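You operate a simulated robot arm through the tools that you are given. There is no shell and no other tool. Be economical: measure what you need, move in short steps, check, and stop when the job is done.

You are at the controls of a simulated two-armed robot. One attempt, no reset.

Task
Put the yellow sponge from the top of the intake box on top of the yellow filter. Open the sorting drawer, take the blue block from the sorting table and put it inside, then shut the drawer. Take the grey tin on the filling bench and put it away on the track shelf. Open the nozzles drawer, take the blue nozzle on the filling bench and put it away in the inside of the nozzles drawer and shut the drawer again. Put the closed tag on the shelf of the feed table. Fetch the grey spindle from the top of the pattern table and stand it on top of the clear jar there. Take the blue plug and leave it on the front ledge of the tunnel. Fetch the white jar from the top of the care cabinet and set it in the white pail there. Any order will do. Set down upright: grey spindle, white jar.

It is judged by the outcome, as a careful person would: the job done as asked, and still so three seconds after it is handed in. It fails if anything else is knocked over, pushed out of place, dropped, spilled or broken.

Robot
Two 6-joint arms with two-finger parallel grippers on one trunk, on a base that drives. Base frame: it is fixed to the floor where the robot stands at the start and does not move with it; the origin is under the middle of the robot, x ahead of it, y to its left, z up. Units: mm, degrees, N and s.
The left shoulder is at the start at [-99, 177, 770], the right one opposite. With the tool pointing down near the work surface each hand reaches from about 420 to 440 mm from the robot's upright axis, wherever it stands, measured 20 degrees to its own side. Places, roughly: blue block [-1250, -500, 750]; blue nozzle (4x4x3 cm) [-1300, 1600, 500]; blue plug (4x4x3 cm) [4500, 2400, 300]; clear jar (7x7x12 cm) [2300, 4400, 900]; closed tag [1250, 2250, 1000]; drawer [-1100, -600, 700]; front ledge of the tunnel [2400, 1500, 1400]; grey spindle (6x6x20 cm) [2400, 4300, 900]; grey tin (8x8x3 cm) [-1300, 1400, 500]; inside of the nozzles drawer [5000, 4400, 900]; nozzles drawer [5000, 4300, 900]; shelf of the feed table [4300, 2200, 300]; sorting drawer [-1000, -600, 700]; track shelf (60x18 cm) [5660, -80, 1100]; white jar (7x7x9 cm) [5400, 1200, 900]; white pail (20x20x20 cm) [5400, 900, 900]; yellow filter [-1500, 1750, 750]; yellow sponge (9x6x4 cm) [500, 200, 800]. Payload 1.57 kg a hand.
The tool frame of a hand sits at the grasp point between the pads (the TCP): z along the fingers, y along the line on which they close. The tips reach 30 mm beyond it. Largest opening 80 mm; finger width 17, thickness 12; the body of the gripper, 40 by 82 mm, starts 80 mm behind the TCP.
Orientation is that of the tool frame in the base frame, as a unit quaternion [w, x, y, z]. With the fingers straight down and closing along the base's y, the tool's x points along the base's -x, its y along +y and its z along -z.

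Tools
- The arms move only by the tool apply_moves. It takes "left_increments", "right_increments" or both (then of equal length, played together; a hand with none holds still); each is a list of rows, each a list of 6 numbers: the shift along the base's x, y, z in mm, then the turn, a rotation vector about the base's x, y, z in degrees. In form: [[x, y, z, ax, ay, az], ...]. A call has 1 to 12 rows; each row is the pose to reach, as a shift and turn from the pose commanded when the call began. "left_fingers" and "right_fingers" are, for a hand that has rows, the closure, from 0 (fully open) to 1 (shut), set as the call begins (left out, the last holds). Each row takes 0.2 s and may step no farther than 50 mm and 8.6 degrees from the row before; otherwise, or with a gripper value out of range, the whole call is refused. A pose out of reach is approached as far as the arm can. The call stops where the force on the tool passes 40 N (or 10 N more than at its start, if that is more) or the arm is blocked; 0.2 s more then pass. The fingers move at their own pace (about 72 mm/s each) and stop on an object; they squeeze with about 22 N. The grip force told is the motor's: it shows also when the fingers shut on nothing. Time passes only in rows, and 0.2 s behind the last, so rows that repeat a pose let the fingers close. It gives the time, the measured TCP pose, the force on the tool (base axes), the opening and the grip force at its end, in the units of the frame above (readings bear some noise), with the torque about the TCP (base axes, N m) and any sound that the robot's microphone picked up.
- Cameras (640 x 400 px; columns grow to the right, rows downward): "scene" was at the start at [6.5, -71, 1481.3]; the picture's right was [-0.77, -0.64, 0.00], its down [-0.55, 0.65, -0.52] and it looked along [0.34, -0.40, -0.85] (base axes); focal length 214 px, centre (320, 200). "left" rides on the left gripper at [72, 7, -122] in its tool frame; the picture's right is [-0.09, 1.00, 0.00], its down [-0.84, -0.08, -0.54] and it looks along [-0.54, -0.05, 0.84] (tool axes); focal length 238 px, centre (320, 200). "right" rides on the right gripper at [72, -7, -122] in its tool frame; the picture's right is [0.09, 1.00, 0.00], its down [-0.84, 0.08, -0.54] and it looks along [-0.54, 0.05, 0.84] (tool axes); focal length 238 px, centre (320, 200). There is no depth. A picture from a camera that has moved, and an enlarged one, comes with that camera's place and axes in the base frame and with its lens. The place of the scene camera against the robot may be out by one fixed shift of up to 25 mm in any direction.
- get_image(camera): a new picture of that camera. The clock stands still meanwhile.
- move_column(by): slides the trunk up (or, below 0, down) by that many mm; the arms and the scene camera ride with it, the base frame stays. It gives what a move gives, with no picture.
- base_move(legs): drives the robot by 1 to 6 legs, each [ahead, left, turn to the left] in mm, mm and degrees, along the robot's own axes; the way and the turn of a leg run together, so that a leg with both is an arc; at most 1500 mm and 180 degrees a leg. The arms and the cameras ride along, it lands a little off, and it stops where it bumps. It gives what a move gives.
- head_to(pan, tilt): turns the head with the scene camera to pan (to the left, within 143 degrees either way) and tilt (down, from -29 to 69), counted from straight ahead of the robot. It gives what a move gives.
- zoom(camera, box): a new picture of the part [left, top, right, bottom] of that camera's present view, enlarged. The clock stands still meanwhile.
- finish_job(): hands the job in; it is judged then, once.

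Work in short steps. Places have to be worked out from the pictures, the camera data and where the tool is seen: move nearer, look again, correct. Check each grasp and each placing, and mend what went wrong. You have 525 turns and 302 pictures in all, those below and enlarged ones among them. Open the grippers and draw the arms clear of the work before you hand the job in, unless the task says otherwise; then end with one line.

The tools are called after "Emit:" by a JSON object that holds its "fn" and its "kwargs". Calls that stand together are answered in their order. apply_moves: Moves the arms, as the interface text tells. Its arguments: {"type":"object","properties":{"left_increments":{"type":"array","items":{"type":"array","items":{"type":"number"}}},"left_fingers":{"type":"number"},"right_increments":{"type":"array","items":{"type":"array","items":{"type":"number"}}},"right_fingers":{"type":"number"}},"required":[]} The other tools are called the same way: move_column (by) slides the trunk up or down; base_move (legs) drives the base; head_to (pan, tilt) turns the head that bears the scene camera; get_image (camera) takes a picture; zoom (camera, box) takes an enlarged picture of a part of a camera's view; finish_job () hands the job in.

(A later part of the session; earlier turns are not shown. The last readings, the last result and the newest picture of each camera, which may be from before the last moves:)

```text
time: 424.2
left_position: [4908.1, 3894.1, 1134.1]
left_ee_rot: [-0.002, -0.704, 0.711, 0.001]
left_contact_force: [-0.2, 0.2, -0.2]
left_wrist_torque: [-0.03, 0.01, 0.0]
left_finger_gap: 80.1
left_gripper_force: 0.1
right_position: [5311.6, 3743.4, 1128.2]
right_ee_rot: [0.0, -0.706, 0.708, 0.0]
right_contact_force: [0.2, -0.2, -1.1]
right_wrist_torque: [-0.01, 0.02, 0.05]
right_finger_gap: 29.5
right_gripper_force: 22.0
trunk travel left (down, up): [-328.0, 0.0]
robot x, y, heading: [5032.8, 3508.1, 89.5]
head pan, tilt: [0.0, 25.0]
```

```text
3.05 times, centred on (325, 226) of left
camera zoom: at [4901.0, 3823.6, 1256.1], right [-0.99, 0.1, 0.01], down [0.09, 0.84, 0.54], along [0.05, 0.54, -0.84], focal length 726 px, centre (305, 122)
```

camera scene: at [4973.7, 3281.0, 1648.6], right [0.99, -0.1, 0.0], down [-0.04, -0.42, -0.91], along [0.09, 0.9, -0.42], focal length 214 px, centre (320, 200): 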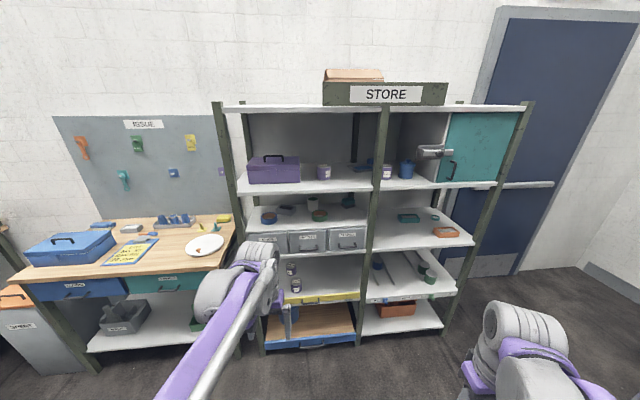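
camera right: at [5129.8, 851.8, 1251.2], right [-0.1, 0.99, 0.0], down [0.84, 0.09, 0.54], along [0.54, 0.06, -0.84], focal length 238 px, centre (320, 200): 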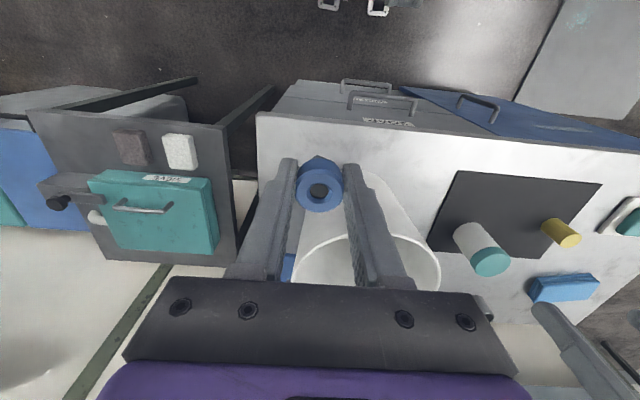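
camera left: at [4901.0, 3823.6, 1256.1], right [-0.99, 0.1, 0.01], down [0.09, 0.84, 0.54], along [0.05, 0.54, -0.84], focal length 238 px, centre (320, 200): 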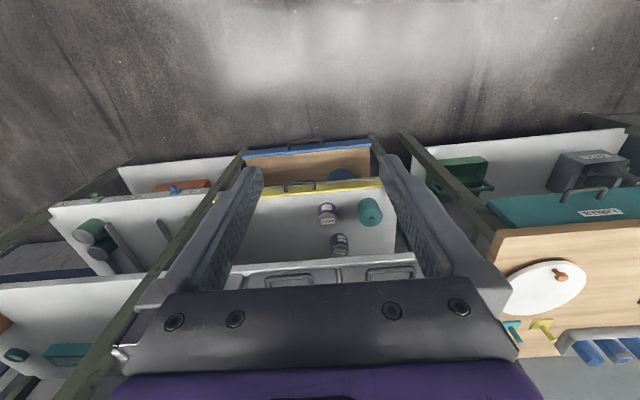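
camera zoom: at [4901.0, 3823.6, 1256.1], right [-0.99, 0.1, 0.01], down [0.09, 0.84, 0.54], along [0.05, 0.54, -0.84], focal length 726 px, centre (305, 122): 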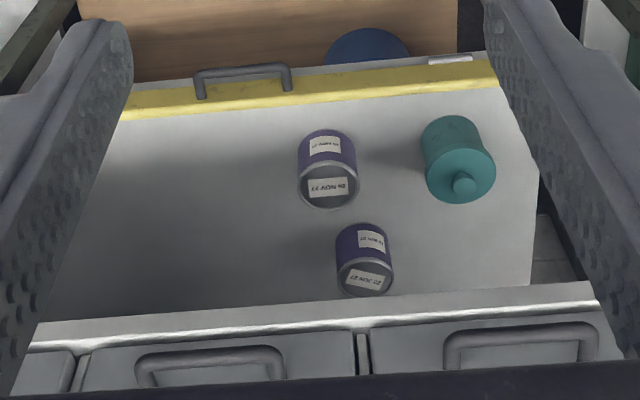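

NOZZLES handle bar: (5010,4237,911), ≈20 mm above its shelf whose edge is at y≈4234. I'll use a 25° forward tilt with the fingers closing front-to-back. Rotate the left tool in free space.

Emit:
{"fn": "apply_moves", "kwargs": {"left_increments": [[5, 5, -5, 1.78, -1.78, 8.04], [10, 10, -10, 3.56, -3.56, 16.07], [15, 15, -15, 5.35, -5.35, 24.11], [20, 20, -20, 7.13, -7.13, 32.15], [25, 20, -25, 8.91, -8.91, 40.18], [30, 20, -30, 10.69, -10.69, 48.22], [35, 20, -35, 12.47, -12.47, 56.25], [40, 20, -40, 14.25, -14.25, 64.29], [45, 20, -45, 16.04, -16.04, 72.33], [50, 20, -50, 17.82, -17.82, 80.36], [50, 20, -50, 19.6, -19.6, 88.4]], "left_fingers": 0.62}}

Emit:
{"fn": "base_move", "kwargs": {"legs": [[230, 0, 0.5]]}}

Emit:
{"fn": "get_image", "kwargs": {"camera": "left"}}

Emit:
{"fn": "get_image", "kwargs": {"camera": "scene"}}

```text
time: 426.6
left_position: [4958.8, 3916.5, 1083.5]
left_ee_rot: [-0.214, 0.977, -0.004, 0.0]
left_contact_force: [0.4, 0.6, -0.3]
left_wrist_torque: [-0.01, -0.03, 0.01]
left_finger_gap: 30.6
left_gripper_force: 0.0
right_position: [5312.7, 3743.8, 1128.8]
right_ee_rot: [0.0, -0.707, 0.707, 0.0]
right_contact_force: [-0.4, 0.1, 0.0]
right_wrist_torque: [0.0, -0.01, 0.0]
right_finger_gap: 29.2
right_gripper_force: 22.7
trunk travel left (down, up): [-328.0, 0.0]
robot x, y, heading: [5028.5, 3503.2, 89.4]
head pan, tilt: [0.0, 25.0]
```

```text
time: 428.3
left_position: [4957.4, 4138.4, 1083.0]
left_ee_rot: [-0.213, 0.977, -0.002, -0.001]
left_contact_force: [0.2, -0.5, 0.6]
left_wrist_torque: [0.01, -0.01, 0.0]
left_finger_gap: 30.2
left_gripper_force: 0.0
right_position: [5311.9, 3969.5, 1128.5]
right_ee_rot: [0.0, 0.71, -0.704, 0.0]
right_contact_force: [-0.1, -0.7, -0.7]
right_wrist_torque: [-0.02, -0.02, 0.0]
right_finger_gap: 29.3
right_gripper_force: 22.0
trunk travel left (down, up): [-328.0, 0.0]
robot x, y, heading: [5030.6, 3728.6, 89.6]
head pan, tilt: [0.0, 25.0]
```

```text
174 pictures are left
camera left: at [5028.4, 4081.5, 1191.3], right [-0.1, -0.9, -0.42], down [-0.84, -0.15, 0.53], along [-0.54, 0.4, -0.74], focal length 238 px, centre (320, 200)
```

left: 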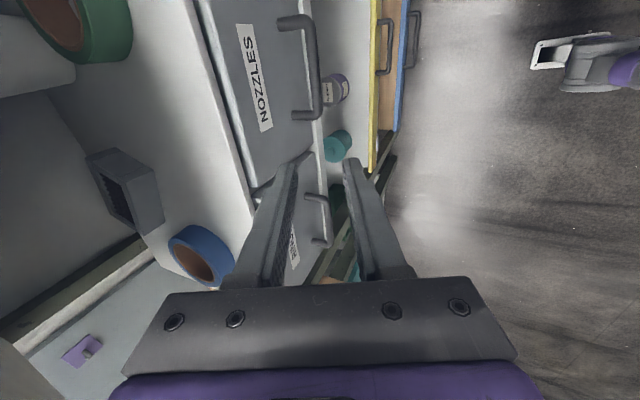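

```text
173 pictures are left
camera scene: at [5032.2, 3757.5, 1648.5], right [1.0, 0.0, 0.0], down [0.0, -0.42, -0.91], along [0.0, 0.91, -0.42], focal length 214 px, centre (320, 200)
```

scene: 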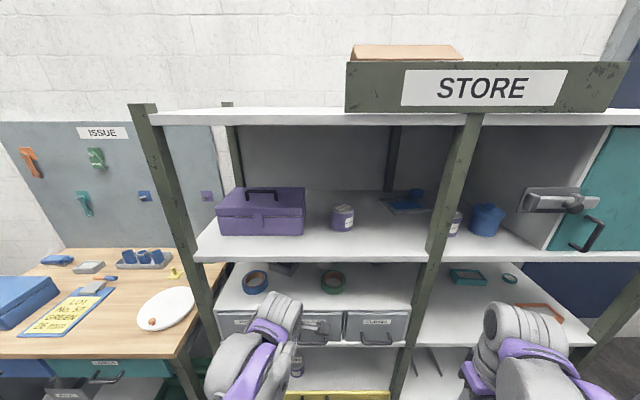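

Move to the pre-grasp point above-front of the handle and look again.

Emit:
{"fn": "apply_moves", "kwargs": {"left_increments": [[17, 12, -25, 0, 0, 0], [34, 24, -50, 0, 0, 0], [52, 36, -75, 0, 0, 0], [52, 40, -90, 0, 0, 0]]}}

Emit:
{"fn": "get_image", "kwargs": {"camera": "left"}}

```text
time: 429.3
left_position: [5006.0, 4181.1, 993.8]
left_ee_rot: [-0.214, 0.977, -0.001, -0.001]
left_contact_force: [0.9, -0.5, -0.8]
left_wrist_torque: [-0.02, -0.01, 0.05]
left_finger_gap: 30.2
left_gripper_force: 0.1
right_position: [5313.0, 3970.9, 1129.2]
right_ee_rot: [-0.001, 0.71, -0.704, 0.001]
right_contact_force: [1.0, 0.2, -0.1]
right_wrist_torque: [-0.03, 0.01, 0.01]
right_finger_gap: 29.2
right_gripper_force: 21.8
trunk travel left (down, up): [-328.0, 0.0]
robot x, y, heading: [5031.1, 3729.5, 89.7]
head pan, tilt: [0.0, 25.0]
```

```text
172 pictures are left
camera left: at [5078.6, 4123.4, 1101.0], right [-0.1, -0.9, -0.42], down [-0.84, -0.15, 0.53], along [-0.54, 0.4, -0.74], focal length 238 px, centre (320, 200)
```

left: 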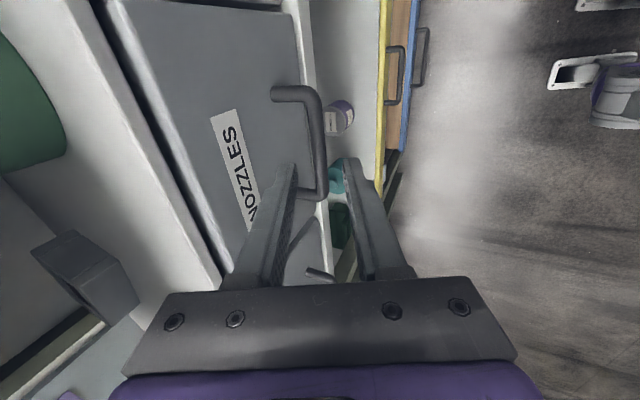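

Bar is in line, ~80 mm ahead along the tool axis. Advance 66 mm.

Emit:
{"fn": "apply_moves", "kwargs": {"left_increments": [[2, 8, -18, 0, 0, 0], [3, 17, -36, 0, 0, 0], [3, 23, -50, 0, 0, 0], [3, 28, -60, 0, 0, 0], [3, 28, -60, 0, 0, 0]]}}

Emit:
{"fn": "get_image", "kwargs": {"camera": "left"}}

```text
time: 430.5
left_position: [5009.8, 4206.8, 934.1]
left_ee_rot: [-0.214, 0.977, -0.001, -0.002]
left_contact_force: [0.1, 0.2, -0.1]
left_wrist_torque: [-0.01, 0.05, 0.01]
left_finger_gap: 30.3
left_gripper_force: 0.1
right_position: [5312.9, 3970.7, 1129.6]
right_ee_rot: [0.0, 0.71, -0.704, 0.0]
right_contact_force: [-0.1, -0.3, -0.7]
right_wrist_torque: [0.0, -0.01, -0.04]
right_finger_gap: 29.3
right_gripper_force: 22.3
trunk travel left (down, up): [-328.0, 0.0]
robot x, y, heading: [5029.3, 3729.1, 89.8]
head pan, tilt: [0.0, 25.0]
```

```text
171 pictures are left
camera left: at [5081.5, 4149.4, 1042.0], right [-0.1, -0.9, -0.42], down [-0.84, -0.15, 0.53], along [-0.54, 0.4, -0.74], focal length 238 px, centre (320, 200)
```

left: 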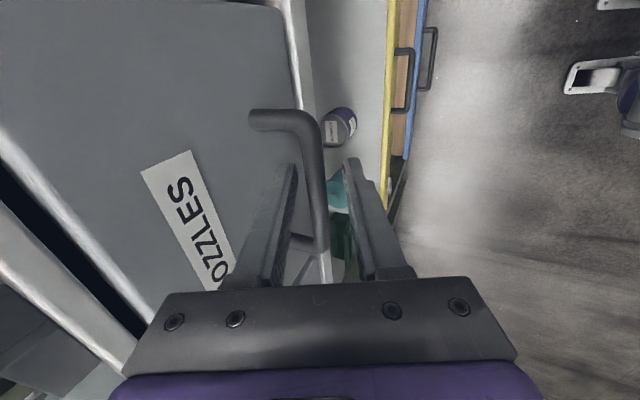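

Bar is between the fingers. Close.

Emit:
{"fn": "apply_moves", "kwargs": {"left_increments": [[0, 0, -2, 0, 0, 0], [0, 0, -2, 0, 0, 0], [0, 0, -2, 0, 0, 0], [0, 0, -2, 0, 0, 0]], "left_fingers": 1}}

```text
time: 431.5
left_position: [5009.0, 4206.2, 932.9]
left_ee_rot: [-0.215, 0.977, -0.002, -0.001]
left_contact_force: [-0.8, 2.2, 19.5]
left_wrist_torque: [0.03, -0.08, 0.08]
left_finger_gap: 11.6
left_gripper_force: 28.9
right_position: [5312.9, 3970.4, 1128.3]
right_ee_rot: [-0.001, 0.711, -0.703, -0.001]
right_contact_force: [0.3, 0.5, 0.4]
right_wrist_torque: [0.01, 0.01, -0.02]
right_finger_gap: 29.2
right_gripper_force: 22.1
trunk travel left (down, up): [-328.0, 0.0]
robot x, y, heading: [5030.0, 3727.2, 89.9]
head pan, tilt: [0.0, 25.0]
```

Gripped at 11.6 mm. Pull toward −y in steps.

Emit:
{"fn": "apply_moves", "kwargs": {"left_increments": [[0, -8, 1, 0, 0, 0], [0, -20, 1, 0, 0, 0], [0, -35, 1, 0, 0, 0], [0, -50, 1, 0, 0, 0], [0, -65, 1, 0, 0, 0], [0, -80, 1, 0, 0, 0]]}}

Emit:
{"fn": "get_image", "kwargs": {"camera": "scene"}}

```text
time: 432.9
left_position: [5010.3, 4126.0, 932.9]
left_ee_rot: [-0.215, 0.977, -0.001, -0.002]
left_contact_force: [-2.5, -0.8, 19.7]
left_wrist_torque: [0.05, -0.5, -0.09]
left_finger_gap: 11.2
left_gripper_force: 28.8
right_position: [5312.3, 3968.2, 1129.8]
right_ee_rot: [0.0, 0.71, -0.705, 0.0]
right_contact_force: [-0.6, 0.5, -0.3]
right_wrist_torque: [0.0, 0.04, -0.02]
right_finger_gap: 29.2
right_gripper_force: 22.1
trunk travel left (down, up): [-328.0, 0.0]
robot x, y, heading: [5028.4, 3723.7, 89.9]
head pan, tilt: [0.0, 25.0]
```

```text
170 pictures are left
camera scene: at [5031.8, 3756.5, 1648.8], right [1.0, 0.0, 0.0], down [0.0, -0.42, -0.91], along [0.0, 0.91, -0.42], focal length 214 px, centre (320, 200)
```

scene: 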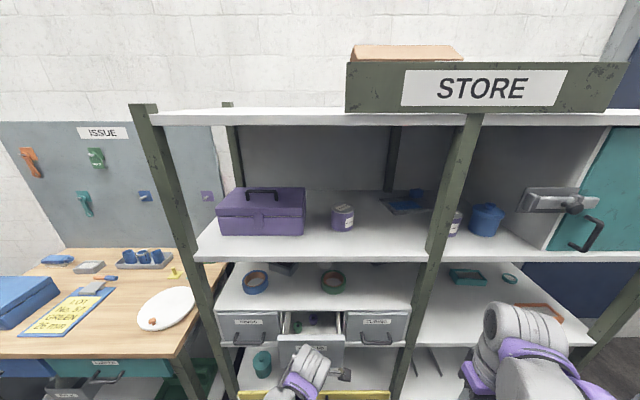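

Opening well. Pull another 70 mm.

Emit:
{"fn": "apply_moves", "kwargs": {"left_increments": [[0, -15, 0, 0, 0, 0], [0, -30, 0, 0, 0, 0], [0, -45, 0, 0, 0, 0], [0, -60, 0, 0, 0, 0], [0, -75, 0, 0, 0, 0]]}}

Emit:
{"fn": "get_image", "kwargs": {"camera": "scene"}}

Emit:
{"fn": "get_image", "kwargs": {"camera": "left"}}

```text
time: 434.1
left_position: [5010.9, 4051.9, 933.9]
left_ee_rot: [-0.213, 0.977, -0.002, -0.002]
left_contact_force: [5.8, -1.0, -2.2]
left_wrist_torque: [0.03, 0.56, 0.36]
left_finger_gap: 11.9
left_gripper_force: 29.1
right_position: [5312.0, 3969.3, 1128.7]
right_ee_rot: [0.0, 0.711, -0.704, 0.001]
right_contact_force: [-0.1, 0.6, -0.2]
right_wrist_torque: [-0.01, 0.01, -0.02]
right_finger_gap: 29.3
right_gripper_force: 21.7
trunk travel left (down, up): [-328.0, 0.0]
robot x, y, heading: [5031.4, 3729.4, 89.8]
head pan, tilt: [0.0, 25.0]
```

```text
169 pictures are left
camera scene: at [5033.1, 3758.0, 1648.6], right [1.0, 0.0, 0.0], down [0.0, -0.42, -0.91], along [0.0, 0.91, -0.42], focal length 214 px, centre (320, 200)
```

scene: 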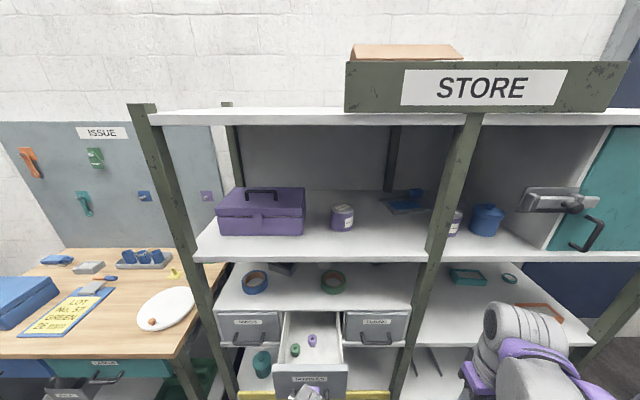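

```text
168 pictures are left
camera left: at [5081.7, 3994.2, 1040.7], right [-0.1, -0.91, -0.41], down [-0.84, -0.15, 0.53], along [-0.54, 0.4, -0.74], focal length 238 px, centre (320, 200)
```

left: 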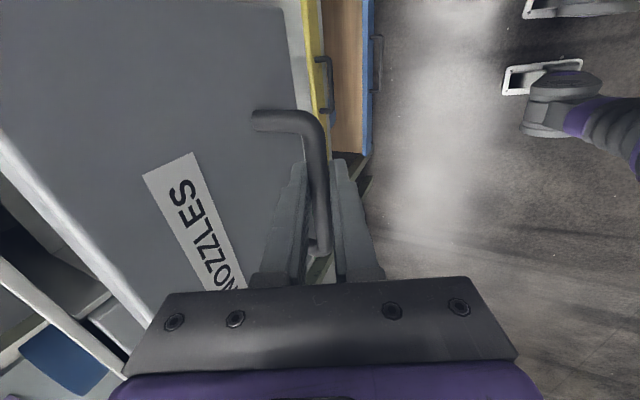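

Drawer is open ~155 mm, with two nozzles inside. Release and move the left hand back and aside.

Emit:
{"fn": "apply_moves", "kwargs": {"left_increments": [[0, 0, 0, 0, 0, 0], [0, 0, 0, 0, 0, 0], [0, -6, 14, 0, 0, 0], [0, -20, 45, 0, 0, 0], [0, -40, 85, 0, 0, 0], [-30, -65, 110, 0, 0, 0], [-70, -85, 125, 0, 0, 0], [-110, -100, 140, 0, 0, 0], [-150, -110, 150, 0, 0, 0]], "left_fingers": 0.6}}

Emit:
{"fn": "apply_moves", "kwargs": {"right_increments": [[-40, 20, -10, 0, 0, 0], [-80, 40, -20, 0, 0, 0], [-120, 60, -30, 0, 0, 0], [-160, 80, -30, 0, 0, 0], [-200, 100, -30, 0, 0, 0], [-235, 120, -30, 0, 0, 0], [-270, 140, -30, 0, 0, 0]]}}

Emit:
{"fn": "get_image", "kwargs": {"camera": "right"}}

Emit:
{"fn": "get_image", "kwargs": {"camera": "scene"}}

```text
time: 436.1
left_position: [4862.3, 3962.7, 1086.0]
left_ee_rot: [-0.213, 0.977, -0.002, -0.002]
left_contact_force: [-0.4, -0.3, -0.6]
left_wrist_torque: [-0.02, 0.0, 0.01]
left_finger_gap: 32.0
left_gripper_force: 0.1
left hand out of reach, approached as far as the arm can: row 9
right_position: [5313.9, 3970.4, 1128.4]
right_ee_rot: [0.001, 0.71, -0.704, 0.0]
right_contact_force: [1.0, -0.5, -0.9]
right_wrist_torque: [-0.01, 0.04, -0.03]
right_finger_gap: 29.5
right_gripper_force: 22.0
trunk travel left (down, up): [-328.0, 0.0]
robot x, y, heading: [5029.4, 3729.7, 90.0]
head pan, tilt: [0.0, 25.0]
```

```text
time: 437.7
left_position: [4859.4, 3962.6, 1086.1]
left_ee_rot: [-0.212, 0.977, -0.001, -0.001]
left_contact_force: [0.0, -0.2, -0.6]
left_wrist_torque: [-0.02, 0.01, -0.02]
left_finger_gap: 32.0
left_gripper_force: 0.0
right_position: [5039.8, 4109.6, 1098.5]
right_ee_rot: [0.0, 0.71, -0.704, 0.0]
right_contact_force: [-0.6, 0.6, 0.4]
right_wrist_torque: [-0.01, -0.02, 0.0]
right_finger_gap: 29.3
right_gripper_force: 22.2
trunk travel left (down, up): [-328.0, 0.0]
robot x, y, heading: [5030.5, 3726.4, 90.0]
head pan, tilt: [0.0, 25.0]
```

```text
167 pictures are left
camera right: at [5048.1, 4037.5, 1220.3], right [-0.99, -0.1, 0.0], down [-0.09, 0.84, 0.54], along [-0.05, 0.54, -0.84], focal length 238 px, centre (320, 200)
```

right: 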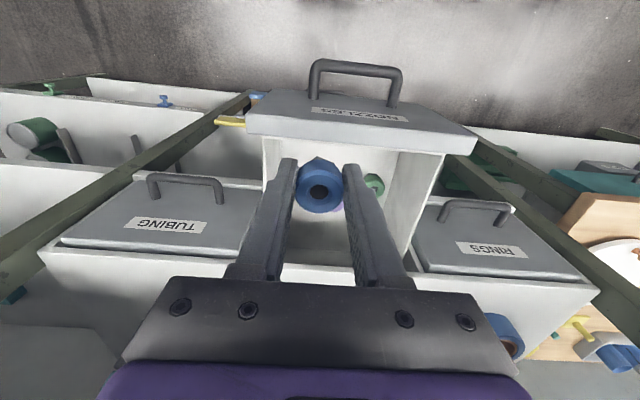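

```text
166 pictures are left
camera scene: at [5031.2, 3759.4, 1648.7], right [1.0, 0.0, 0.0], down [0.0, -0.42, -0.91], along [0.0, 0.91, -0.42], focal length 214 px, centre (320, 200)
```

scene: 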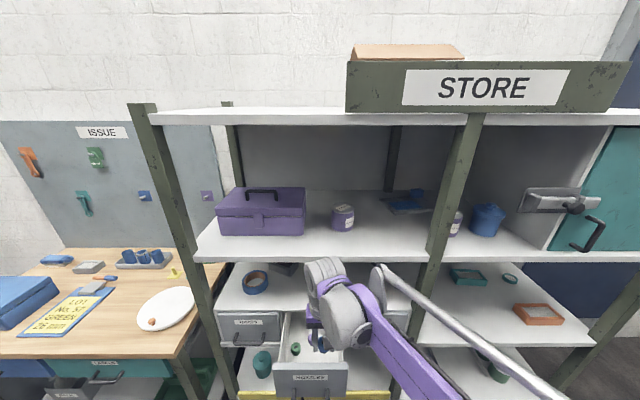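

Interior free area around (5052,4158). Move over it and descend.

Emit:
{"fn": "apply_moves", "kwargs": {"right_increments": [[6, 24, 0, 0, 0, 0], [12, 46, 0, 0, 0, 0], [12, 46, -45, 0, 0, 0], [12, 46, -90, 0, 0, 0], [12, 46, -120, 0, 0, 0]]}}

Emit:
{"fn": "get_image", "kwargs": {"camera": "right"}}

```text
time: 438.9
left_position: [4861.1, 3962.8, 1086.4]
left_ee_rot: [-0.212, 0.977, -0.001, -0.001]
left_contact_force: [-0.3, 0.4, -0.6]
left_wrist_torque: [0.01, 0.03, 0.01]
left_finger_gap: 32.0
left_gripper_force: 0.1
right_position: [5053.9, 4157.3, 978.9]
right_ee_rot: [0.001, 0.71, -0.704, 0.0]
right_contact_force: [0.2, 0.2, 0.1]
right_wrist_torque: [0.03, 0.03, 0.0]
right_finger_gap: 29.2
right_gripper_force: 22.2
trunk travel left (down, up): [-328.0, 0.0]
robot x, y, heading: [5032.9, 3729.8, 89.6]
head pan, tilt: [0.0, 25.0]
```

```text
165 pictures are left
camera right: at [5061.8, 4084.0, 1100.1], right [-0.99, -0.1, 0.0], down [-0.08, 0.84, 0.54], along [-0.05, 0.54, -0.84], focal length 238 px, centre (320, 200)
```

right: 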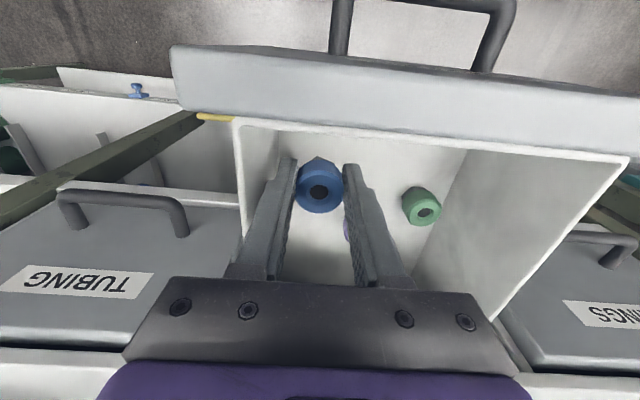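

Inside the drawer with clearance. Lower gently until contact.

Emit:
{"fn": "apply_moves", "kwargs": {"right_increments": [[-5, 0, -12, 0, 0, 0], [-6, 0, -22, 0, 0, 0], [-6, 0, -28, 0, 0, 0], [-6, 0, -34, 0, 0, 0], [-6, 0, -40, 0, 0, 0], [-6, 0, -46, 0, 0, 0], [-6, 0, -52, 0, 0, 0], [-6, 0, -58, 0, 0, 0]]}}

Emit:
{"fn": "get_image", "kwargs": {"camera": "right"}}

```text
time: 440.7
left_position: [4860.6, 3960.5, 1086.9]
left_ee_rot: [-0.214, 0.977, -0.001, -0.002]
left_contact_force: [-0.6, 1.1, -0.6]
left_wrist_torque: [0.0, -0.02, 0.02]
left_finger_gap: 32.1
left_gripper_force: 0.1
right_position: [5048.3, 4156.8, 924.2]
right_ee_rot: [-0.001, 0.71, -0.704, -0.001]
right_contact_force: [1.5, 1.8, 39.4]
right_wrist_torque: [-0.17, -0.01, -0.05]
right_finger_gap: 29.8
right_gripper_force: 22.5
trunk travel left (down, up): [-328.0, 0.0]
robot x, y, heading: [5031.4, 3728.2, 89.9]
head pan, tilt: [0.0, 25.0]
```

```text
164 pictures are left
camera right: at [5056.8, 4081.9, 1045.6], right [-0.99, -0.1, 0.0], down [-0.08, 0.83, 0.54], along [-0.05, 0.54, -0.84], focal length 238 px, centre (320, 200)
```

right: 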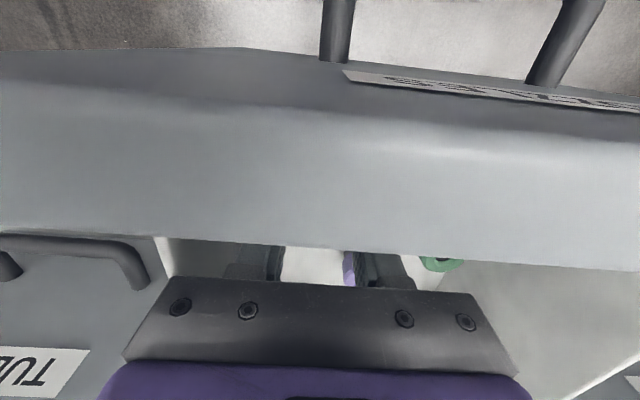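

Contact with drawer floor. Ease up, open part-way, and lift out.

Emit:
{"fn": "apply_moves", "kwargs": {"right_increments": [[0, 0, 2, 0, 0, 0], [0, 0, 2, 0, 0, 0], [0, 0, 2, 0, 0, 0], [0, 0, 40, 0, 0, 0], [0, 0, 85, 0, 0, 0], [0, 0, 125, 0, 0, 0], [0, -20, 160, 0, 0, 0], [20, -50, 170, 0, 0, 0]], "right_fingers": 0.4}}

Emit:
{"fn": "get_image", "kwargs": {"camera": "right"}}

```text
time: 442.5
left_position: [4862.4, 3960.6, 1086.2]
left_ee_rot: [-0.213, 0.977, -0.001, -0.002]
left_contact_force: [0.3, 0.7, 0.3]
left_wrist_torque: [0.03, 0.03, 0.01]
left_finger_gap: 31.6
left_gripper_force: 0.1
right_position: [5067.4, 4105.7, 1093.1]
right_ee_rot: [0.0, 0.71, -0.705, 0.0]
right_contact_force: [0.5, -0.5, -0.2]
right_wrist_torque: [-0.01, 0.0, -0.02]
right_finger_gap: 48.0
right_gripper_force: 0.0
trunk travel left (down, up): [-328.0, 0.0]
robot x, y, heading: [5033.4, 3726.0, 90.0]
head pan, tilt: [0.0, 25.0]
```

```text
163 pictures are left
camera right: at [5076.0, 4031.7, 1214.4], right [-0.99, -0.1, 0.0], down [-0.08, 0.84, 0.54], along [-0.06, 0.54, -0.84], focal length 238 px, centre (320, 200)
```

right: 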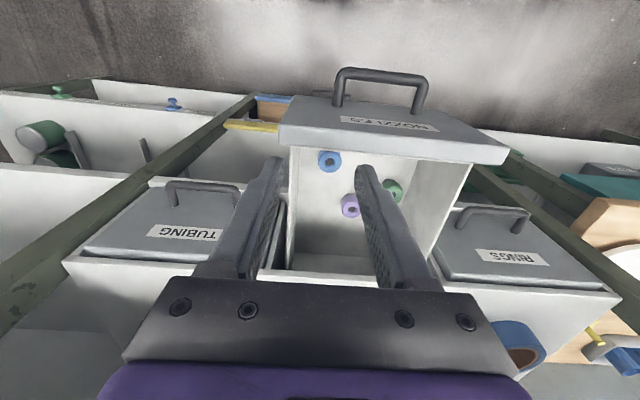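

The blue nozzle is in the drawer. Move the right hand away and bring the left hand back onto the handle.

Emit:
{"fn": "apply_moves", "kwargs": {"right_increments": [[40, -20, 0, 0, 0, 0], [80, -40, 0, 0, 0, 0], [120, -60, 0, 0, 0, 0], [160, -80, 0, 0, 0, 0], [200, -100, 0, 0, 0, 0], [230, -120, 0, 0, 0, 0]]}}

Emit:
{"fn": "apply_moves", "kwargs": {"left_increments": [[38, 5, 0, 0, 0, 0], [76, 10, -10, 0, 0, 0], [113, 20, -20, 0, 0, 0], [149, 30, -35, 0, 0, 0], [149, 45, -65, 0, 0, 0], [149, 60, -100, 0, 0, 0], [149, 77, -125, 0, 0, 0], [149, 90, -151, 0, 0, 0], [149, 90, -151, 0, 0, 0]]}}

Emit:
{"fn": "get_image", "kwargs": {"camera": "left"}}

```text
time: 443.9
left_position: [4861.3, 3961.4, 1087.0]
left_ee_rot: [-0.212, 0.977, -0.001, -0.002]
left_contact_force: [0.3, 0.1, 0.2]
left_wrist_torque: [0.02, 0.01, 0.02]
left_finger_gap: 32.0
left_gripper_force: 0.0
right_position: [5296.0, 3983.5, 1091.2]
right_ee_rot: [0.0, 0.71, -0.704, 0.001]
right_contact_force: [-0.1, 0.3, 0.0]
right_wrist_torque: [0.02, -0.01, 0.01]
right_finger_gap: 47.9
right_gripper_force: 0.0
trunk travel left (down, up): [-328.0, 0.0]
robot x, y, heading: [5028.4, 3727.9, 89.9]
head pan, tilt: [0.0, 25.0]
```

```text
time: 445.9
left_position: [5010.3, 4052.8, 931.2]
left_ee_rot: [-0.214, 0.977, -0.002, -0.002]
left_contact_force: [-0.6, -0.2, 0.5]
left_wrist_torque: [-0.01, -0.01, -0.02]
left_finger_gap: 32.0
left_gripper_force: 0.0
right_position: [5294.8, 3983.7, 1090.9]
right_ee_rot: [0.0, 0.71, -0.704, 0.0]
right_contact_force: [-0.3, 0.5, 0.4]
right_wrist_torque: [0.04, -0.01, 0.0]
right_finger_gap: 47.9
right_gripper_force: 0.1
trunk travel left (down, up): [-328.0, 0.0]
robot x, y, heading: [5030.8, 3725.4, 90.0]
head pan, tilt: [0.0, 25.0]
```

```text
162 pictures are left
camera left: at [5081.2, 3995.4, 1039.3], right [-0.1, -0.9, -0.42], down [-0.84, -0.15, 0.53], along [-0.54, 0.4, -0.74], focal length 238 px, centre (320, 200)
```

left: 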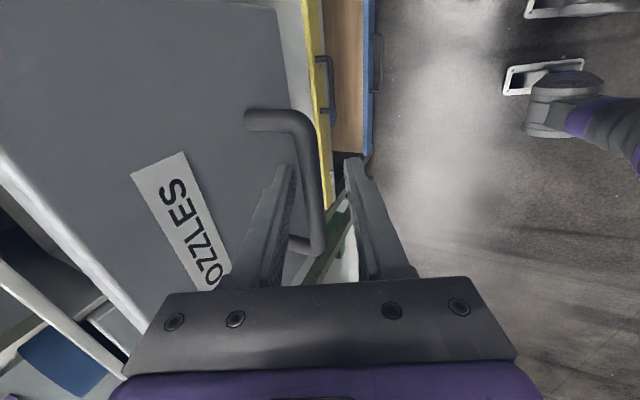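

Handle is between the fingers. Close and push the drawer in.

Emit:
{"fn": "apply_moves", "kwargs": {"left_increments": [[0, 0, 2, 0, 0, 0], [0, 0, 2, 0, 0, 0], [0, 0, 2, 0, 0, 0], [0, 20, 2, 0, 0, 0], [0, 45, 2, 0, 0, 0], [0, 70, 2, 0, 0, 0], [0, 95, 2, 0, 0, 0], [0, 115, 2, 0, 0, 0], [0, 132, 2, 0, 0, 0], [0, 145, 2, 0, 0, 0]], "left_fingers": 1}}

Emit:
{"fn": "apply_moves", "kwargs": {"left_increments": [[0, 3, 0, 0, 0, 0], [0, 6, 0, 0, 0, 0], [0, 9, 0, 0, 0, 0], [0, 12, 0, 0, 0, 0], [0, 15, 0, 0, 0, 0], [0, 18, 0, 0, 0, 0]]}}

Emit:
{"fn": "get_image", "kwargs": {"camera": "scene"}}

```text
time: 448.1
left_position: [5009.6, 4197.5, 936.0]
left_ee_rot: [-0.212, 0.977, -0.002, -0.002]
left_contact_force: [-9.7, 0.1, -21.5]
left_wrist_torque: [0.01, 0.11, 0.13]
left_finger_gap: 11.6
left_gripper_force: 29.2
right_position: [5294.1, 3985.1, 1090.9]
right_ee_rot: [0.0, 0.71, -0.704, 0.002]
right_contact_force: [-0.3, -0.1, 0.2]
right_wrist_torque: [0.05, -0.01, 0.03]
right_finger_gap: 48.0
right_gripper_force: 0.1
trunk travel left (down, up): [-328.0, 0.0]
robot x, y, heading: [5031.8, 3728.3, 89.7]
head pan, tilt: [0.0, 25.0]
```

```text
time: 449.5
left_position: [5009.0, 4209.2, 935.6]
left_ee_rot: [-0.213, 0.977, -0.001, 0.0]
left_contact_force: [-14.1, -29.5, 2.4]
left_wrist_torque: [-0.12, -0.16, -0.05]
left_finger_gap: 11.9
left_gripper_force: 28.9
right_position: [5293.6, 3980.6, 1091.9]
right_ee_rot: [-0.001, 0.71, -0.704, -0.001]
right_contact_force: [-0.2, -0.9, 0.6]
right_wrist_torque: [-0.03, -0.01, 0.05]
right_finger_gap: 47.7
right_gripper_force: 0.0
trunk travel left (down, up): [-328.0, 0.0]
robot x, y, heading: [5030.3, 3721.3, 90.1]
head pan, tilt: [0.0, 25.0]
```

```text
161 pictures are left
camera scene: at [5029.8, 3752.7, 1648.7], right [1.0, 0.0, 0.0], down [0.0, -0.42, -0.91], along [0.0, 0.91, -0.42], focal length 214 px, centre (320, 200)
```

scene: 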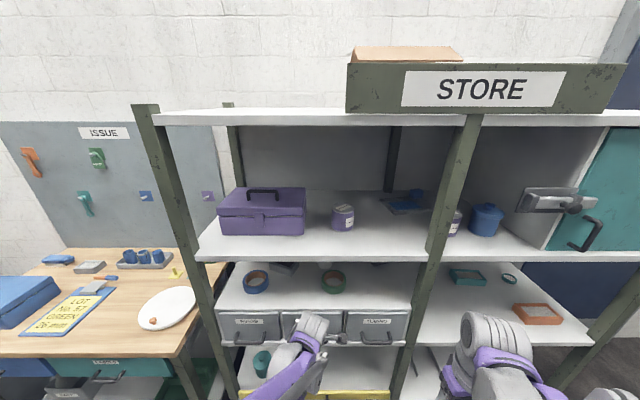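

Drawer is shut. Release, withdraw, and turn the left tool back upright.

Emit:
{"fn": "apply_moves", "kwargs": {"left_increments": [[0, -2, 0, 0, 0, 0], [0, -2, 0, 0, 0, 0], [0, -8, 14, 0, 0, 0], [0, -22, 45, 0, 0, 0], [0, -50, 75, 0, 0, 0], [0, -90, 100, 0, 0, 0], [0, -135, 110, 0, 0, 0], [-10, -180, 120, 0, 0, 0]], "left_fingers": 0.6}}

Emit:
{"fn": "base_move", "kwargs": {"legs": [[-250, 0, 0]]}}

Emit:
{"fn": "apply_moves", "kwargs": {"left_increments": [[-5, 0, 5, -1.78, 1.78, -8.04], [-10, 0, 10, -3.56, 3.56, -16.07], [-15, 0, 15, -5.35, 5.35, -24.11], [-20, 0, 20, -7.13, 7.13, -32.15], [-25, 0, 20, -8.91, 8.91, -40.18], [-30, 0, 20, -10.69, 10.69, -48.22], [-35, 0, 20, -12.47, 12.47, -56.25], [-40, 0, 20, -14.25, 14.25, -64.29], [-45, 0, 20, -16.04, 16.04, -72.33], [-50, 0, 20, -17.82, 17.82, -80.36], [-55, 0, 20, -19.6, 19.6, -88.4]], "left_fingers": 0}}

Emit:
{"fn": "get_image", "kwargs": {"camera": "scene"}}

```text
time: 451.3
left_position: [4998.0, 4028.5, 1053.1]
left_ee_rot: [-0.213, 0.977, -0.001, 0.0]
left_contact_force: [0.2, -0.2, -0.3]
left_wrist_torque: [0.0, 0.02, 0.0]
left_finger_gap: 32.1
left_gripper_force: 0.0
right_position: [5294.2, 3983.3, 1091.1]
right_ee_rot: [-0.001, 0.71, -0.704, 0.0]
right_contact_force: [0.4, 0.0, 0.0]
right_wrist_torque: [-0.01, -0.05, -0.02]
right_finger_gap: 47.9
right_gripper_force: 0.1
trunk travel left (down, up): [-328.0, 0.0]
robot x, y, heading: [5029.0, 3728.7, 89.9]
head pan, tilt: [0.0, 25.0]
```

```text
time: 453.2
left_position: [5000.3, 3781.2, 1053.8]
left_ee_rot: [-0.214, 0.977, 0.0, -0.002]
left_contact_force: [-0.8, 0.0, -0.3]
left_wrist_torque: [-0.01, -0.02, -0.01]
left_finger_gap: 32.1
left_gripper_force: 0.0
right_position: [5294.3, 3736.7, 1090.9]
right_ee_rot: [0.0, 0.712, -0.702, 0.0]
right_contact_force: [0.0, 0.0, 0.0]
right_wrist_torque: [-0.01, 0.0, -0.05]
right_finger_gap: 47.9
right_gripper_force: 0.1
trunk travel left (down, up): [-328.0, 0.0]
robot x, y, heading: [5031.3, 3476.9, 90.3]
head pan, tilt: [0.0, 25.0]
```

```text
time: 455.6
left_position: [4942.9, 3780.3, 1073.4]
left_ee_rot: [-0.001, -0.706, 0.708, 0.004]
left_contact_force: [0.6, 0.4, 0.8]
left_wrist_torque: [0.0, -0.01, 0.0]
left_finger_gap: 79.8
left_gripper_force: 0.0
right_position: [5294.0, 3735.9, 1092.0]
right_ee_rot: [0.0, 0.712, -0.702, 0.0]
right_contact_force: [-0.8, 0.0, 0.5]
right_wrist_torque: [-0.03, 0.0, -0.01]
right_finger_gap: 48.1
right_gripper_force: 0.1
trunk travel left (down, up): [-328.0, 0.0]
robot x, y, heading: [5027.1, 3477.3, 90.3]
head pan, tilt: [0.0, 25.0]
```

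```text
160 pictures are left
camera scene: at [5032.2, 3508.3, 1648.7], right [1.0, 0.0, 0.0], down [0.0, -0.42, -0.91], along [0.0, 0.91, -0.42], focal length 214 px, centre (320, 200)
```

scene: 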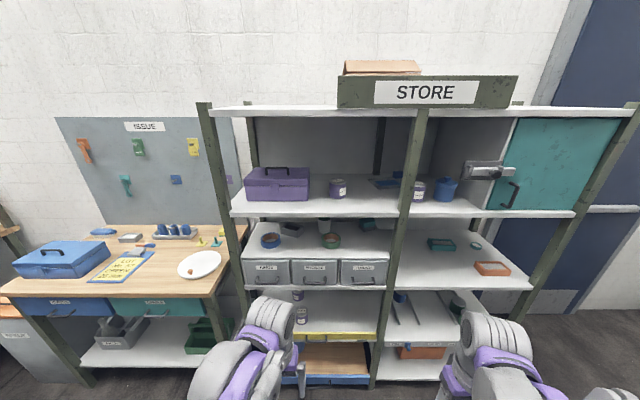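

Drawer closed flush. Next the blue plug on the feed table's lower shelf: move in front of that table's near end facing −y.

Emit:
{"fn": "base_move", "kwargs": {"legs": [[0, 600, 0], [0, 0, 180]]}}

Emit:
{"fn": "head_to", "kwargs": {"pan": 0, "tilt": 35}}

Emit:
{"fn": "get_image", "kwargs": {"camera": "scene"}}

```text
time: 468.8
left_position: [4544.0, 3180.4, 1072.5]
left_ee_rot: [0.002, 0.676, 0.737, 0.001]
left_contact_force: [-0.9, -0.4, -0.3]
left_wrist_torque: [0.0, 0.01, 0.01]
left_finger_gap: 80.0
left_gripper_force: 0.1
right_position: [4188.6, 3196.1, 1089.8]
right_ee_rot: [0.0, 0.671, 0.741, 0.0]
right_contact_force: [0.2, 0.4, 0.4]
right_wrist_torque: [0.0, 0.01, 0.01]
right_finger_gap: 48.0
right_gripper_force: 0.0
trunk travel left (down, up): [-328.0, 0.0]
robot x, y, heading: [4424.5, 3475.5, -85.1]
head pan, tilt: [0.0, 25.0]
```

```text
time: 469.5
left_position: [4544.2, 3180.8, 1073.8]
left_ee_rot: [0.002, 0.675, 0.738, 0.001]
left_contact_force: [0.1, 0.3, -1.2]
left_wrist_torque: [0.02, 0.01, 0.05]
left_finger_gap: 80.1
left_gripper_force: 0.0
right_position: [4189.1, 3195.5, 1091.7]
right_ee_rot: [-0.001, 0.671, 0.741, 0.0]
right_contact_force: [0.3, -0.2, 0.9]
right_wrist_torque: [0.01, 0.0, 0.0]
right_finger_gap: 48.2
right_gripper_force: 0.2
trunk travel left (down, up): [-328.0, 0.0]
robot x, y, heading: [4429.7, 3475.4, -85.0]
head pan, tilt: [0.0, 35.0]
```

```text
159 pictures are left
camera scene: at [4436.4, 3411.4, 1633.0], right [-1.0, -0.09, 0.0], down [-0.05, 0.57, -0.82], along [0.07, -0.82, -0.57], focal length 214 px, centre (320, 200)
```

scene: 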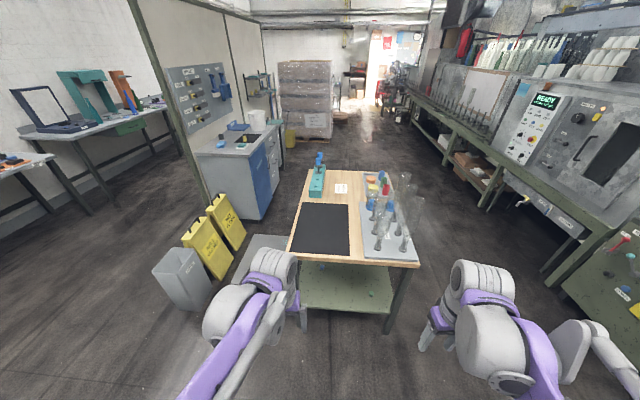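

Zoom on the lower shelf and table.

Emit:
{"fn": "zoom", "kwargs": {"camera": "scene", "box": [260, 160, 460, 330]}}

```text
2.35 times, centred on (360, 245) of scene
camera zoom: at [4436.4, 3411.4, 1633.0], right [-1.0, -0.09, 0.0], down [-0.05, 0.57, -0.82], along [0.07, -0.82, -0.57], focal length 505 px, centre (226, 94)
```

zoom: 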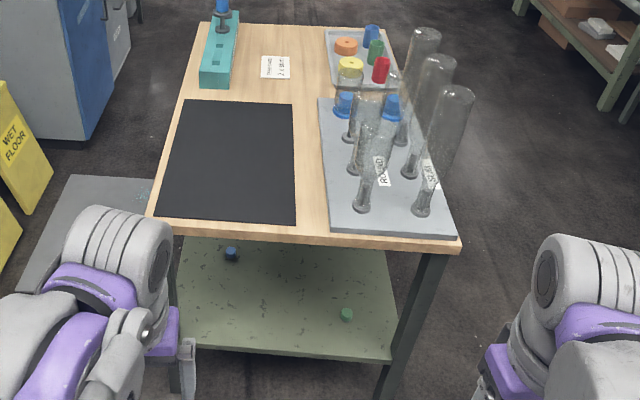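

The blue plug is at about (4506,2408) on the lower shelf (z≈300), ~270 mm in from this end. I'll reach in under the tabletop with the left hand tilted 50°, arm stretched low. Square up, lower the trunk fully and set that pose in free space first.

Emit:
{"fn": "base_move", "kwargs": {"legs": [[0, 0, -4.9]]}}

Emit:
{"fn": "move_column", "kwargs": {"by": -325}}

Emit:
{"fn": "apply_moves", "kwargs": {"left_increments": [[0, -34, -34, -5, 0, 0], [0, -68, -68, -10, 0, 0], [0, -102, -102, -15, 0, 0], [0, -136, -136, -20, 0, 0], [0, -170, -170, -25, 0, 0], [0, -204, -204, -30, 0, 0], [0, -238, -238, -35, 0, 0], [0, -272, -272, -40, 0, 0], [0, -300, -306, -45, 0, 0], [0, -320, -336, -50, 0, 0]]}}

Emit:
{"fn": "head_to", "kwargs": {"pan": 30, "tilt": 55}}

Emit:
{"fn": "get_image", "kwargs": {"camera": "scene"}}

Emit:
{"fn": "get_image", "kwargs": {"camera": "left"}}

```text
time: 470.4
left_position: [4518.0, 3172.3, 1073.7]
left_ee_rot: [0.002, 0.707, 0.707, 0.0]
left_contact_force: [0.4, -0.2, -1.0]
left_wrist_torque: [0.02, -0.03, -0.01]
left_finger_gap: 79.8
left_gripper_force: 0.1
right_position: [4166.9, 3218.2, 1091.4]
right_ee_rot: [0.0, 0.702, 0.713, 0.0]
right_contact_force: [0.8, 0.6, 0.4]
right_wrist_torque: [0.01, -0.01, -0.01]
right_finger_gap: 47.9
right_gripper_force: 0.0
trunk travel left (down, up): [-328.0, 0.0]
robot x, y, heading: [4431.2, 3471.5, -90.1]
head pan, tilt: [0.0, 35.0]
```

```text
time: 473.6
left_position: [4517.3, 3172.7, 747.7]
left_ee_rot: [0.002, 0.706, 0.708, 0.0]
left_contact_force: [-0.4, -0.8, -0.6]
left_wrist_torque: [-0.02, 0.02, -0.03]
left_finger_gap: 79.8
left_gripper_force: 0.0
right_position: [4166.7, 3216.8, 766.6]
right_ee_rot: [0.0, 0.702, 0.712, 0.0]
right_contact_force: [-1.0, -0.5, 0.2]
right_wrist_torque: [-0.01, 0.02, 0.01]
right_finger_gap: 47.9
right_gripper_force: 0.0
trunk travel left (down, up): [-3.0, 325.0]
robot x, y, heading: [4430.8, 3474.6, -89.7]
head pan, tilt: [0.0, 35.0]
```

```text
time: 475.8
left_position: [4519.0, 2850.3, 414.8]
left_ee_rot: [0.303, 0.638, 0.642, -0.299]
left_contact_force: [-0.1, 0.0, 0.4]
left_wrist_torque: [-0.03, 0.0, -0.03]
left_finger_gap: 80.0
left_gripper_force: 0.0
right_position: [4166.2, 3217.0, 766.3]
right_ee_rot: [0.0, 0.703, 0.711, 0.001]
right_contact_force: [0.2, 0.9, 0.6]
right_wrist_torque: [0.0, 0.01, 0.02]
right_finger_gap: 47.8
right_gripper_force: 0.2
trunk travel left (down, up): [-3.0, 325.0]
robot x, y, heading: [4434.1, 3477.2, -89.8]
head pan, tilt: [0.0, 35.0]
```

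```text
time: 476.8
left_position: [4518.3, 2851.9, 415.2]
left_ee_rot: [0.302, 0.639, 0.642, -0.298]
left_contact_force: [0.0, 1.2, 1.2]
left_wrist_torque: [-0.01, 0.02, 0.02]
left_finger_gap: 79.9
left_gripper_force: 0.0
right_position: [4167.5, 3217.0, 765.3]
right_ee_rot: [0.0, 0.702, 0.712, 0.0]
right_contact_force: [0.1, -0.8, 0.0]
right_wrist_torque: [0.03, 0.03, -0.01]
right_finger_gap: 48.0
right_gripper_force: 0.1
trunk travel left (down, up): [-3.0, 325.0]
robot x, y, heading: [4431.8, 3474.5, -89.7]
head pan, tilt: [30.0, 55.0]
```

```text
157 pictures are left
camera scene: at [4468.6, 3384.0, 1273.4], right [-0.86, -0.5, 0.0], down [-0.41, 0.71, -0.57], along [0.29, -0.5, -0.82], focal length 214 px, centre (320, 200)
```

scene: 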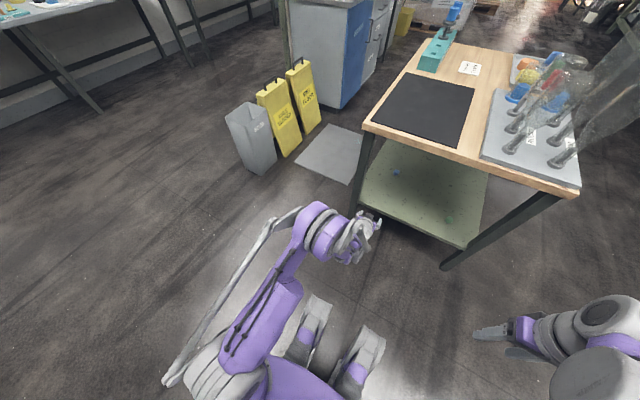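

```text
156 pictures are left
camera left: at [4524.3, 2991.9, 437.8], right [1.0, -0.05, 0.07], down [-0.08, -0.12, 0.99], along [-0.04, -0.99, -0.12], focal length 238 px, centre (320, 200)
```

left: 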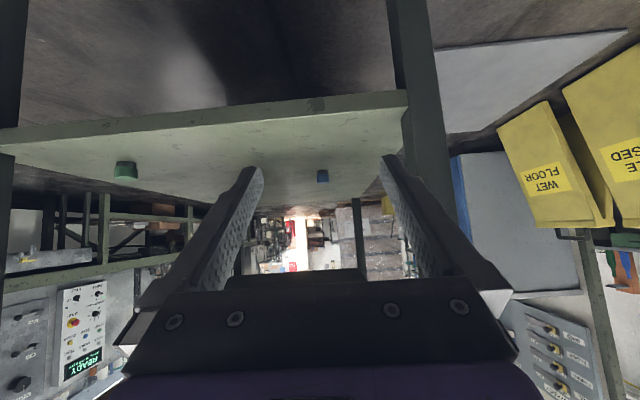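

The pose works with the forearm low and flat. Shelf top ≈306, plug near x≈4514. Drive in 300 mm and look again.

Emit:
{"fn": "base_move", "kwargs": {"legs": [[300, 0, 0]]}}

Emit:
{"fn": "get_image", "kwargs": {"camera": "left"}}

Emit:
{"fn": "get_image", "kwargs": {"camera": "scene"}}

```text
time: 478.9
left_position: [4521.7, 2540.0, 414.4]
left_ee_rot: [0.302, 0.638, 0.642, -0.298]
left_contact_force: [-0.3, -0.7, -0.9]
left_wrist_torque: [-0.01, -0.01, 0.0]
left_finger_gap: 79.7
left_gripper_force: 0.1
right_position: [4168.6, 2904.7, 765.7]
right_ee_rot: [0.0, 0.702, 0.712, -0.001]
right_contact_force: [0.3, 0.4, -0.1]
right_wrist_torque: [0.01, -0.03, 0.0]
right_finger_gap: 48.1
right_gripper_force: 0.1
trunk travel left (down, up): [-3.0, 325.0]
robot x, y, heading: [4432.1, 3163.7, -89.8]
head pan, tilt: [30.0, 55.0]
```

```text
155 pictures are left
camera left: at [4526.2, 2679.6, 437.4], right [1.0, -0.05, 0.07], down [-0.08, -0.12, 0.99], along [-0.04, -0.99, -0.12], focal length 238 px, centre (320, 200)
```

left: 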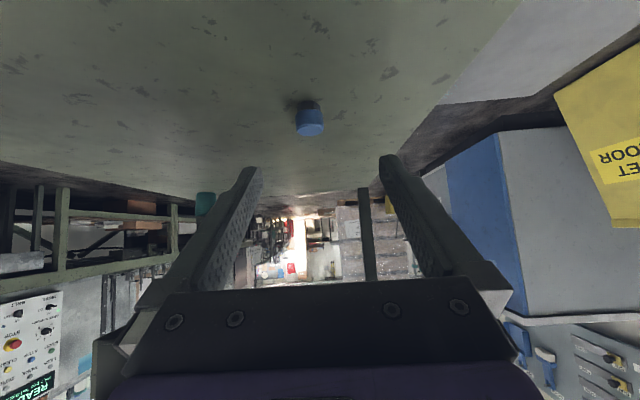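

```text
154 pictures are left
camera scene: at [4470.0, 3071.6, 1273.3], right [-0.86, -0.5, 0.0], down [-0.41, 0.71, -0.57], along [0.29, -0.5, -0.82], focal length 214 px, centre (320, 200)
```

scene: 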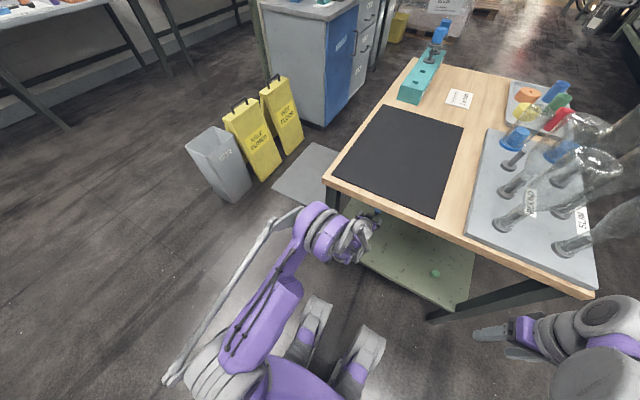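

Plug centre is (4510,2425,~315). Drive 60 mm further, then advance along the tool axis.

Emit:
{"fn": "base_move", "kwargs": {"legs": [[60, 0, 0]]}}

Emit:
{"fn": "get_image", "kwargs": {"camera": "left"}}

```text
time: 479.9
left_position: [4522.1, 2478.2, 415.2]
left_ee_rot: [0.301, 0.639, 0.642, -0.298]
left_contact_force: [0.8, -0.4, 0.7]
left_wrist_torque: [0.0, -0.01, 0.0]
left_finger_gap: 80.1
left_gripper_force: 0.0
right_position: [4168.8, 2843.0, 767.3]
right_ee_rot: [0.0, 0.701, 0.713, 0.0]
right_contact_force: [0.7, 0.1, 0.6]
right_wrist_torque: [-0.01, -0.01, -0.01]
right_finger_gap: 47.8
right_gripper_force: 0.0
trunk travel left (down, up): [-3.0, 325.0]
robot x, y, heading: [4433.6, 3101.6, -89.6]
head pan, tilt: [30.0, 55.0]
```

```text
153 pictures are left
camera left: at [4526.9, 2618.9, 437.4], right [1.0, -0.05, 0.07], down [-0.08, -0.12, 0.99], along [-0.04, -0.99, -0.12], focal length 238 px, centre (320, 200)
```

left: 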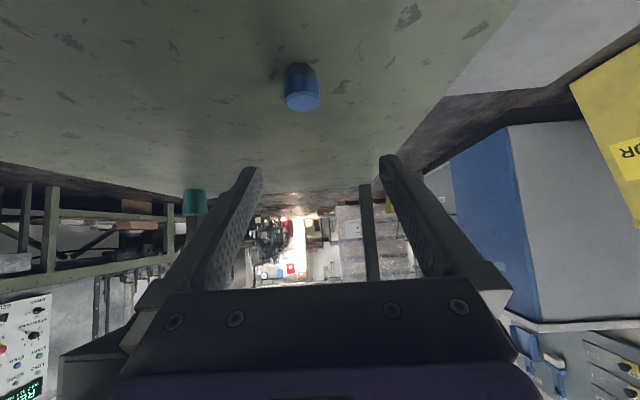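

Refined plug centre: (4509,2418,310). Move the hand onto it.

Emit:
{"fn": "apply_moves", "kwargs": {"left_increments": [[-6, -6, -20, 0, 0, 0], [-13, -14, -40, 0, 0, 0], [-13, -28, -60, 0, 0, 0], [-13, -40, -76, 0, 0, 0], [-13, -46, -85, 0, 0, 0], [-13, -46, -85, 0, 0, 0]]}}

Emit:
{"fn": "get_image", "kwargs": {"camera": "left"}}

```text
time: 481.3
left_position: [4510.1, 2433.6, 328.2]
left_ee_rot: [0.301, 0.639, 0.641, -0.299]
left_contact_force: [-0.3, -0.4, -0.1]
left_wrist_torque: [0.02, -0.01, -0.02]
left_finger_gap: 80.1
left_gripper_force: 0.2
right_position: [4168.1, 2844.1, 766.0]
right_ee_rot: [0.0, 0.701, 0.713, 0.0]
right_contact_force: [0.1, -0.7, -0.5]
right_wrist_torque: [-0.03, 0.01, 0.04]
right_finger_gap: 48.2
right_gripper_force: 0.0
trunk travel left (down, up): [-3.0, 325.0]
robot x, y, heading: [4430.7, 3101.1, -89.8]
head pan, tilt: [30.0, 55.0]
```

```text
152 pictures are left
camera left: at [4514.5, 2573.8, 350.2], right [1.0, -0.05, 0.07], down [-0.08, -0.12, 0.99], along [-0.04, -0.99, -0.12], focal length 238 px, centre (320, 200)
```

left: 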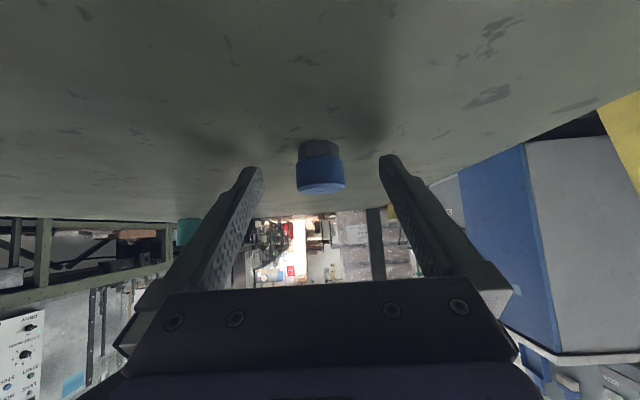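

Plug sits just inside the fingertips. Move 7 mm further in and close.

Emit:
{"fn": "apply_moves", "kwargs": {"left_increments": [[0, -8, 0, 0, 0, 0], [0, -8, 0, 0, 0, 0]]}}

Emit:
{"fn": "apply_moves", "kwargs": {"left_increments": [[0, 0, 0, 0, 0, 0], [0, 0, 0, 0, 0, 0], [0, 0, 0, 0, 0, 0], [0, 0, 0, 0, 0, 0], [0, 0, 15, 0, 0, 0], [0, 0, 40, 0, 0, 0]], "left_fingers": 1}}

Emit:
{"fn": "get_image", "kwargs": {"camera": "left"}}

```text
time: 481.9
left_position: [4509.7, 2425.5, 328.4]
left_ee_rot: [0.302, 0.639, 0.642, -0.298]
left_contact_force: [0.0, 0.6, 0.5]
left_wrist_torque: [0.03, 0.0, 0.0]
left_finger_gap: 80.0
left_gripper_force: 0.1
right_position: [4169.3, 2843.7, 765.8]
right_ee_rot: [0.0, 0.702, 0.712, 0.0]
right_contact_force: [-0.6, 0.0, 0.0]
right_wrist_torque: [0.0, 0.0, 0.02]
right_finger_gap: 47.7
right_gripper_force: 0.0
trunk travel left (down, up): [-3.0, 325.0]
robot x, y, heading: [4429.7, 3098.8, -89.6]
head pan, tilt: [30.0, 55.0]
```

```text
time: 483.3
left_position: [4509.4, 2425.3, 368.2]
left_ee_rot: [0.301, 0.639, 0.642, -0.298]
left_contact_force: [0.3, -0.4, -0.3]
left_wrist_torque: [0.0, 0.02, -0.02]
left_finger_gap: 29.8
left_gripper_force: 22.3
right_position: [4169.7, 2844.2, 765.9]
right_ee_rot: [0.0, 0.701, 0.713, 0.0]
right_contact_force: [0.7, 0.1, 0.4]
right_wrist_torque: [0.01, 0.0, 0.02]
right_finger_gap: 48.0
right_gripper_force: 0.1
trunk travel left (down, up): [-3.0, 325.0]
robot x, y, heading: [4430.6, 3101.2, -89.7]
head pan, tilt: [30.0, 55.0]
```

```text
151 pictures are left
camera left: at [4514.6, 2564.5, 391.4], right [1.0, -0.05, 0.07], down [-0.08, -0.12, 0.99], along [-0.04, -0.99, -0.12], focal length 238 px, centre (320, 200)
```

left: 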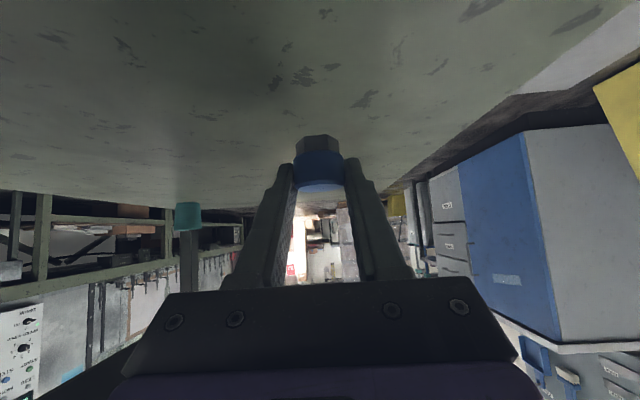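

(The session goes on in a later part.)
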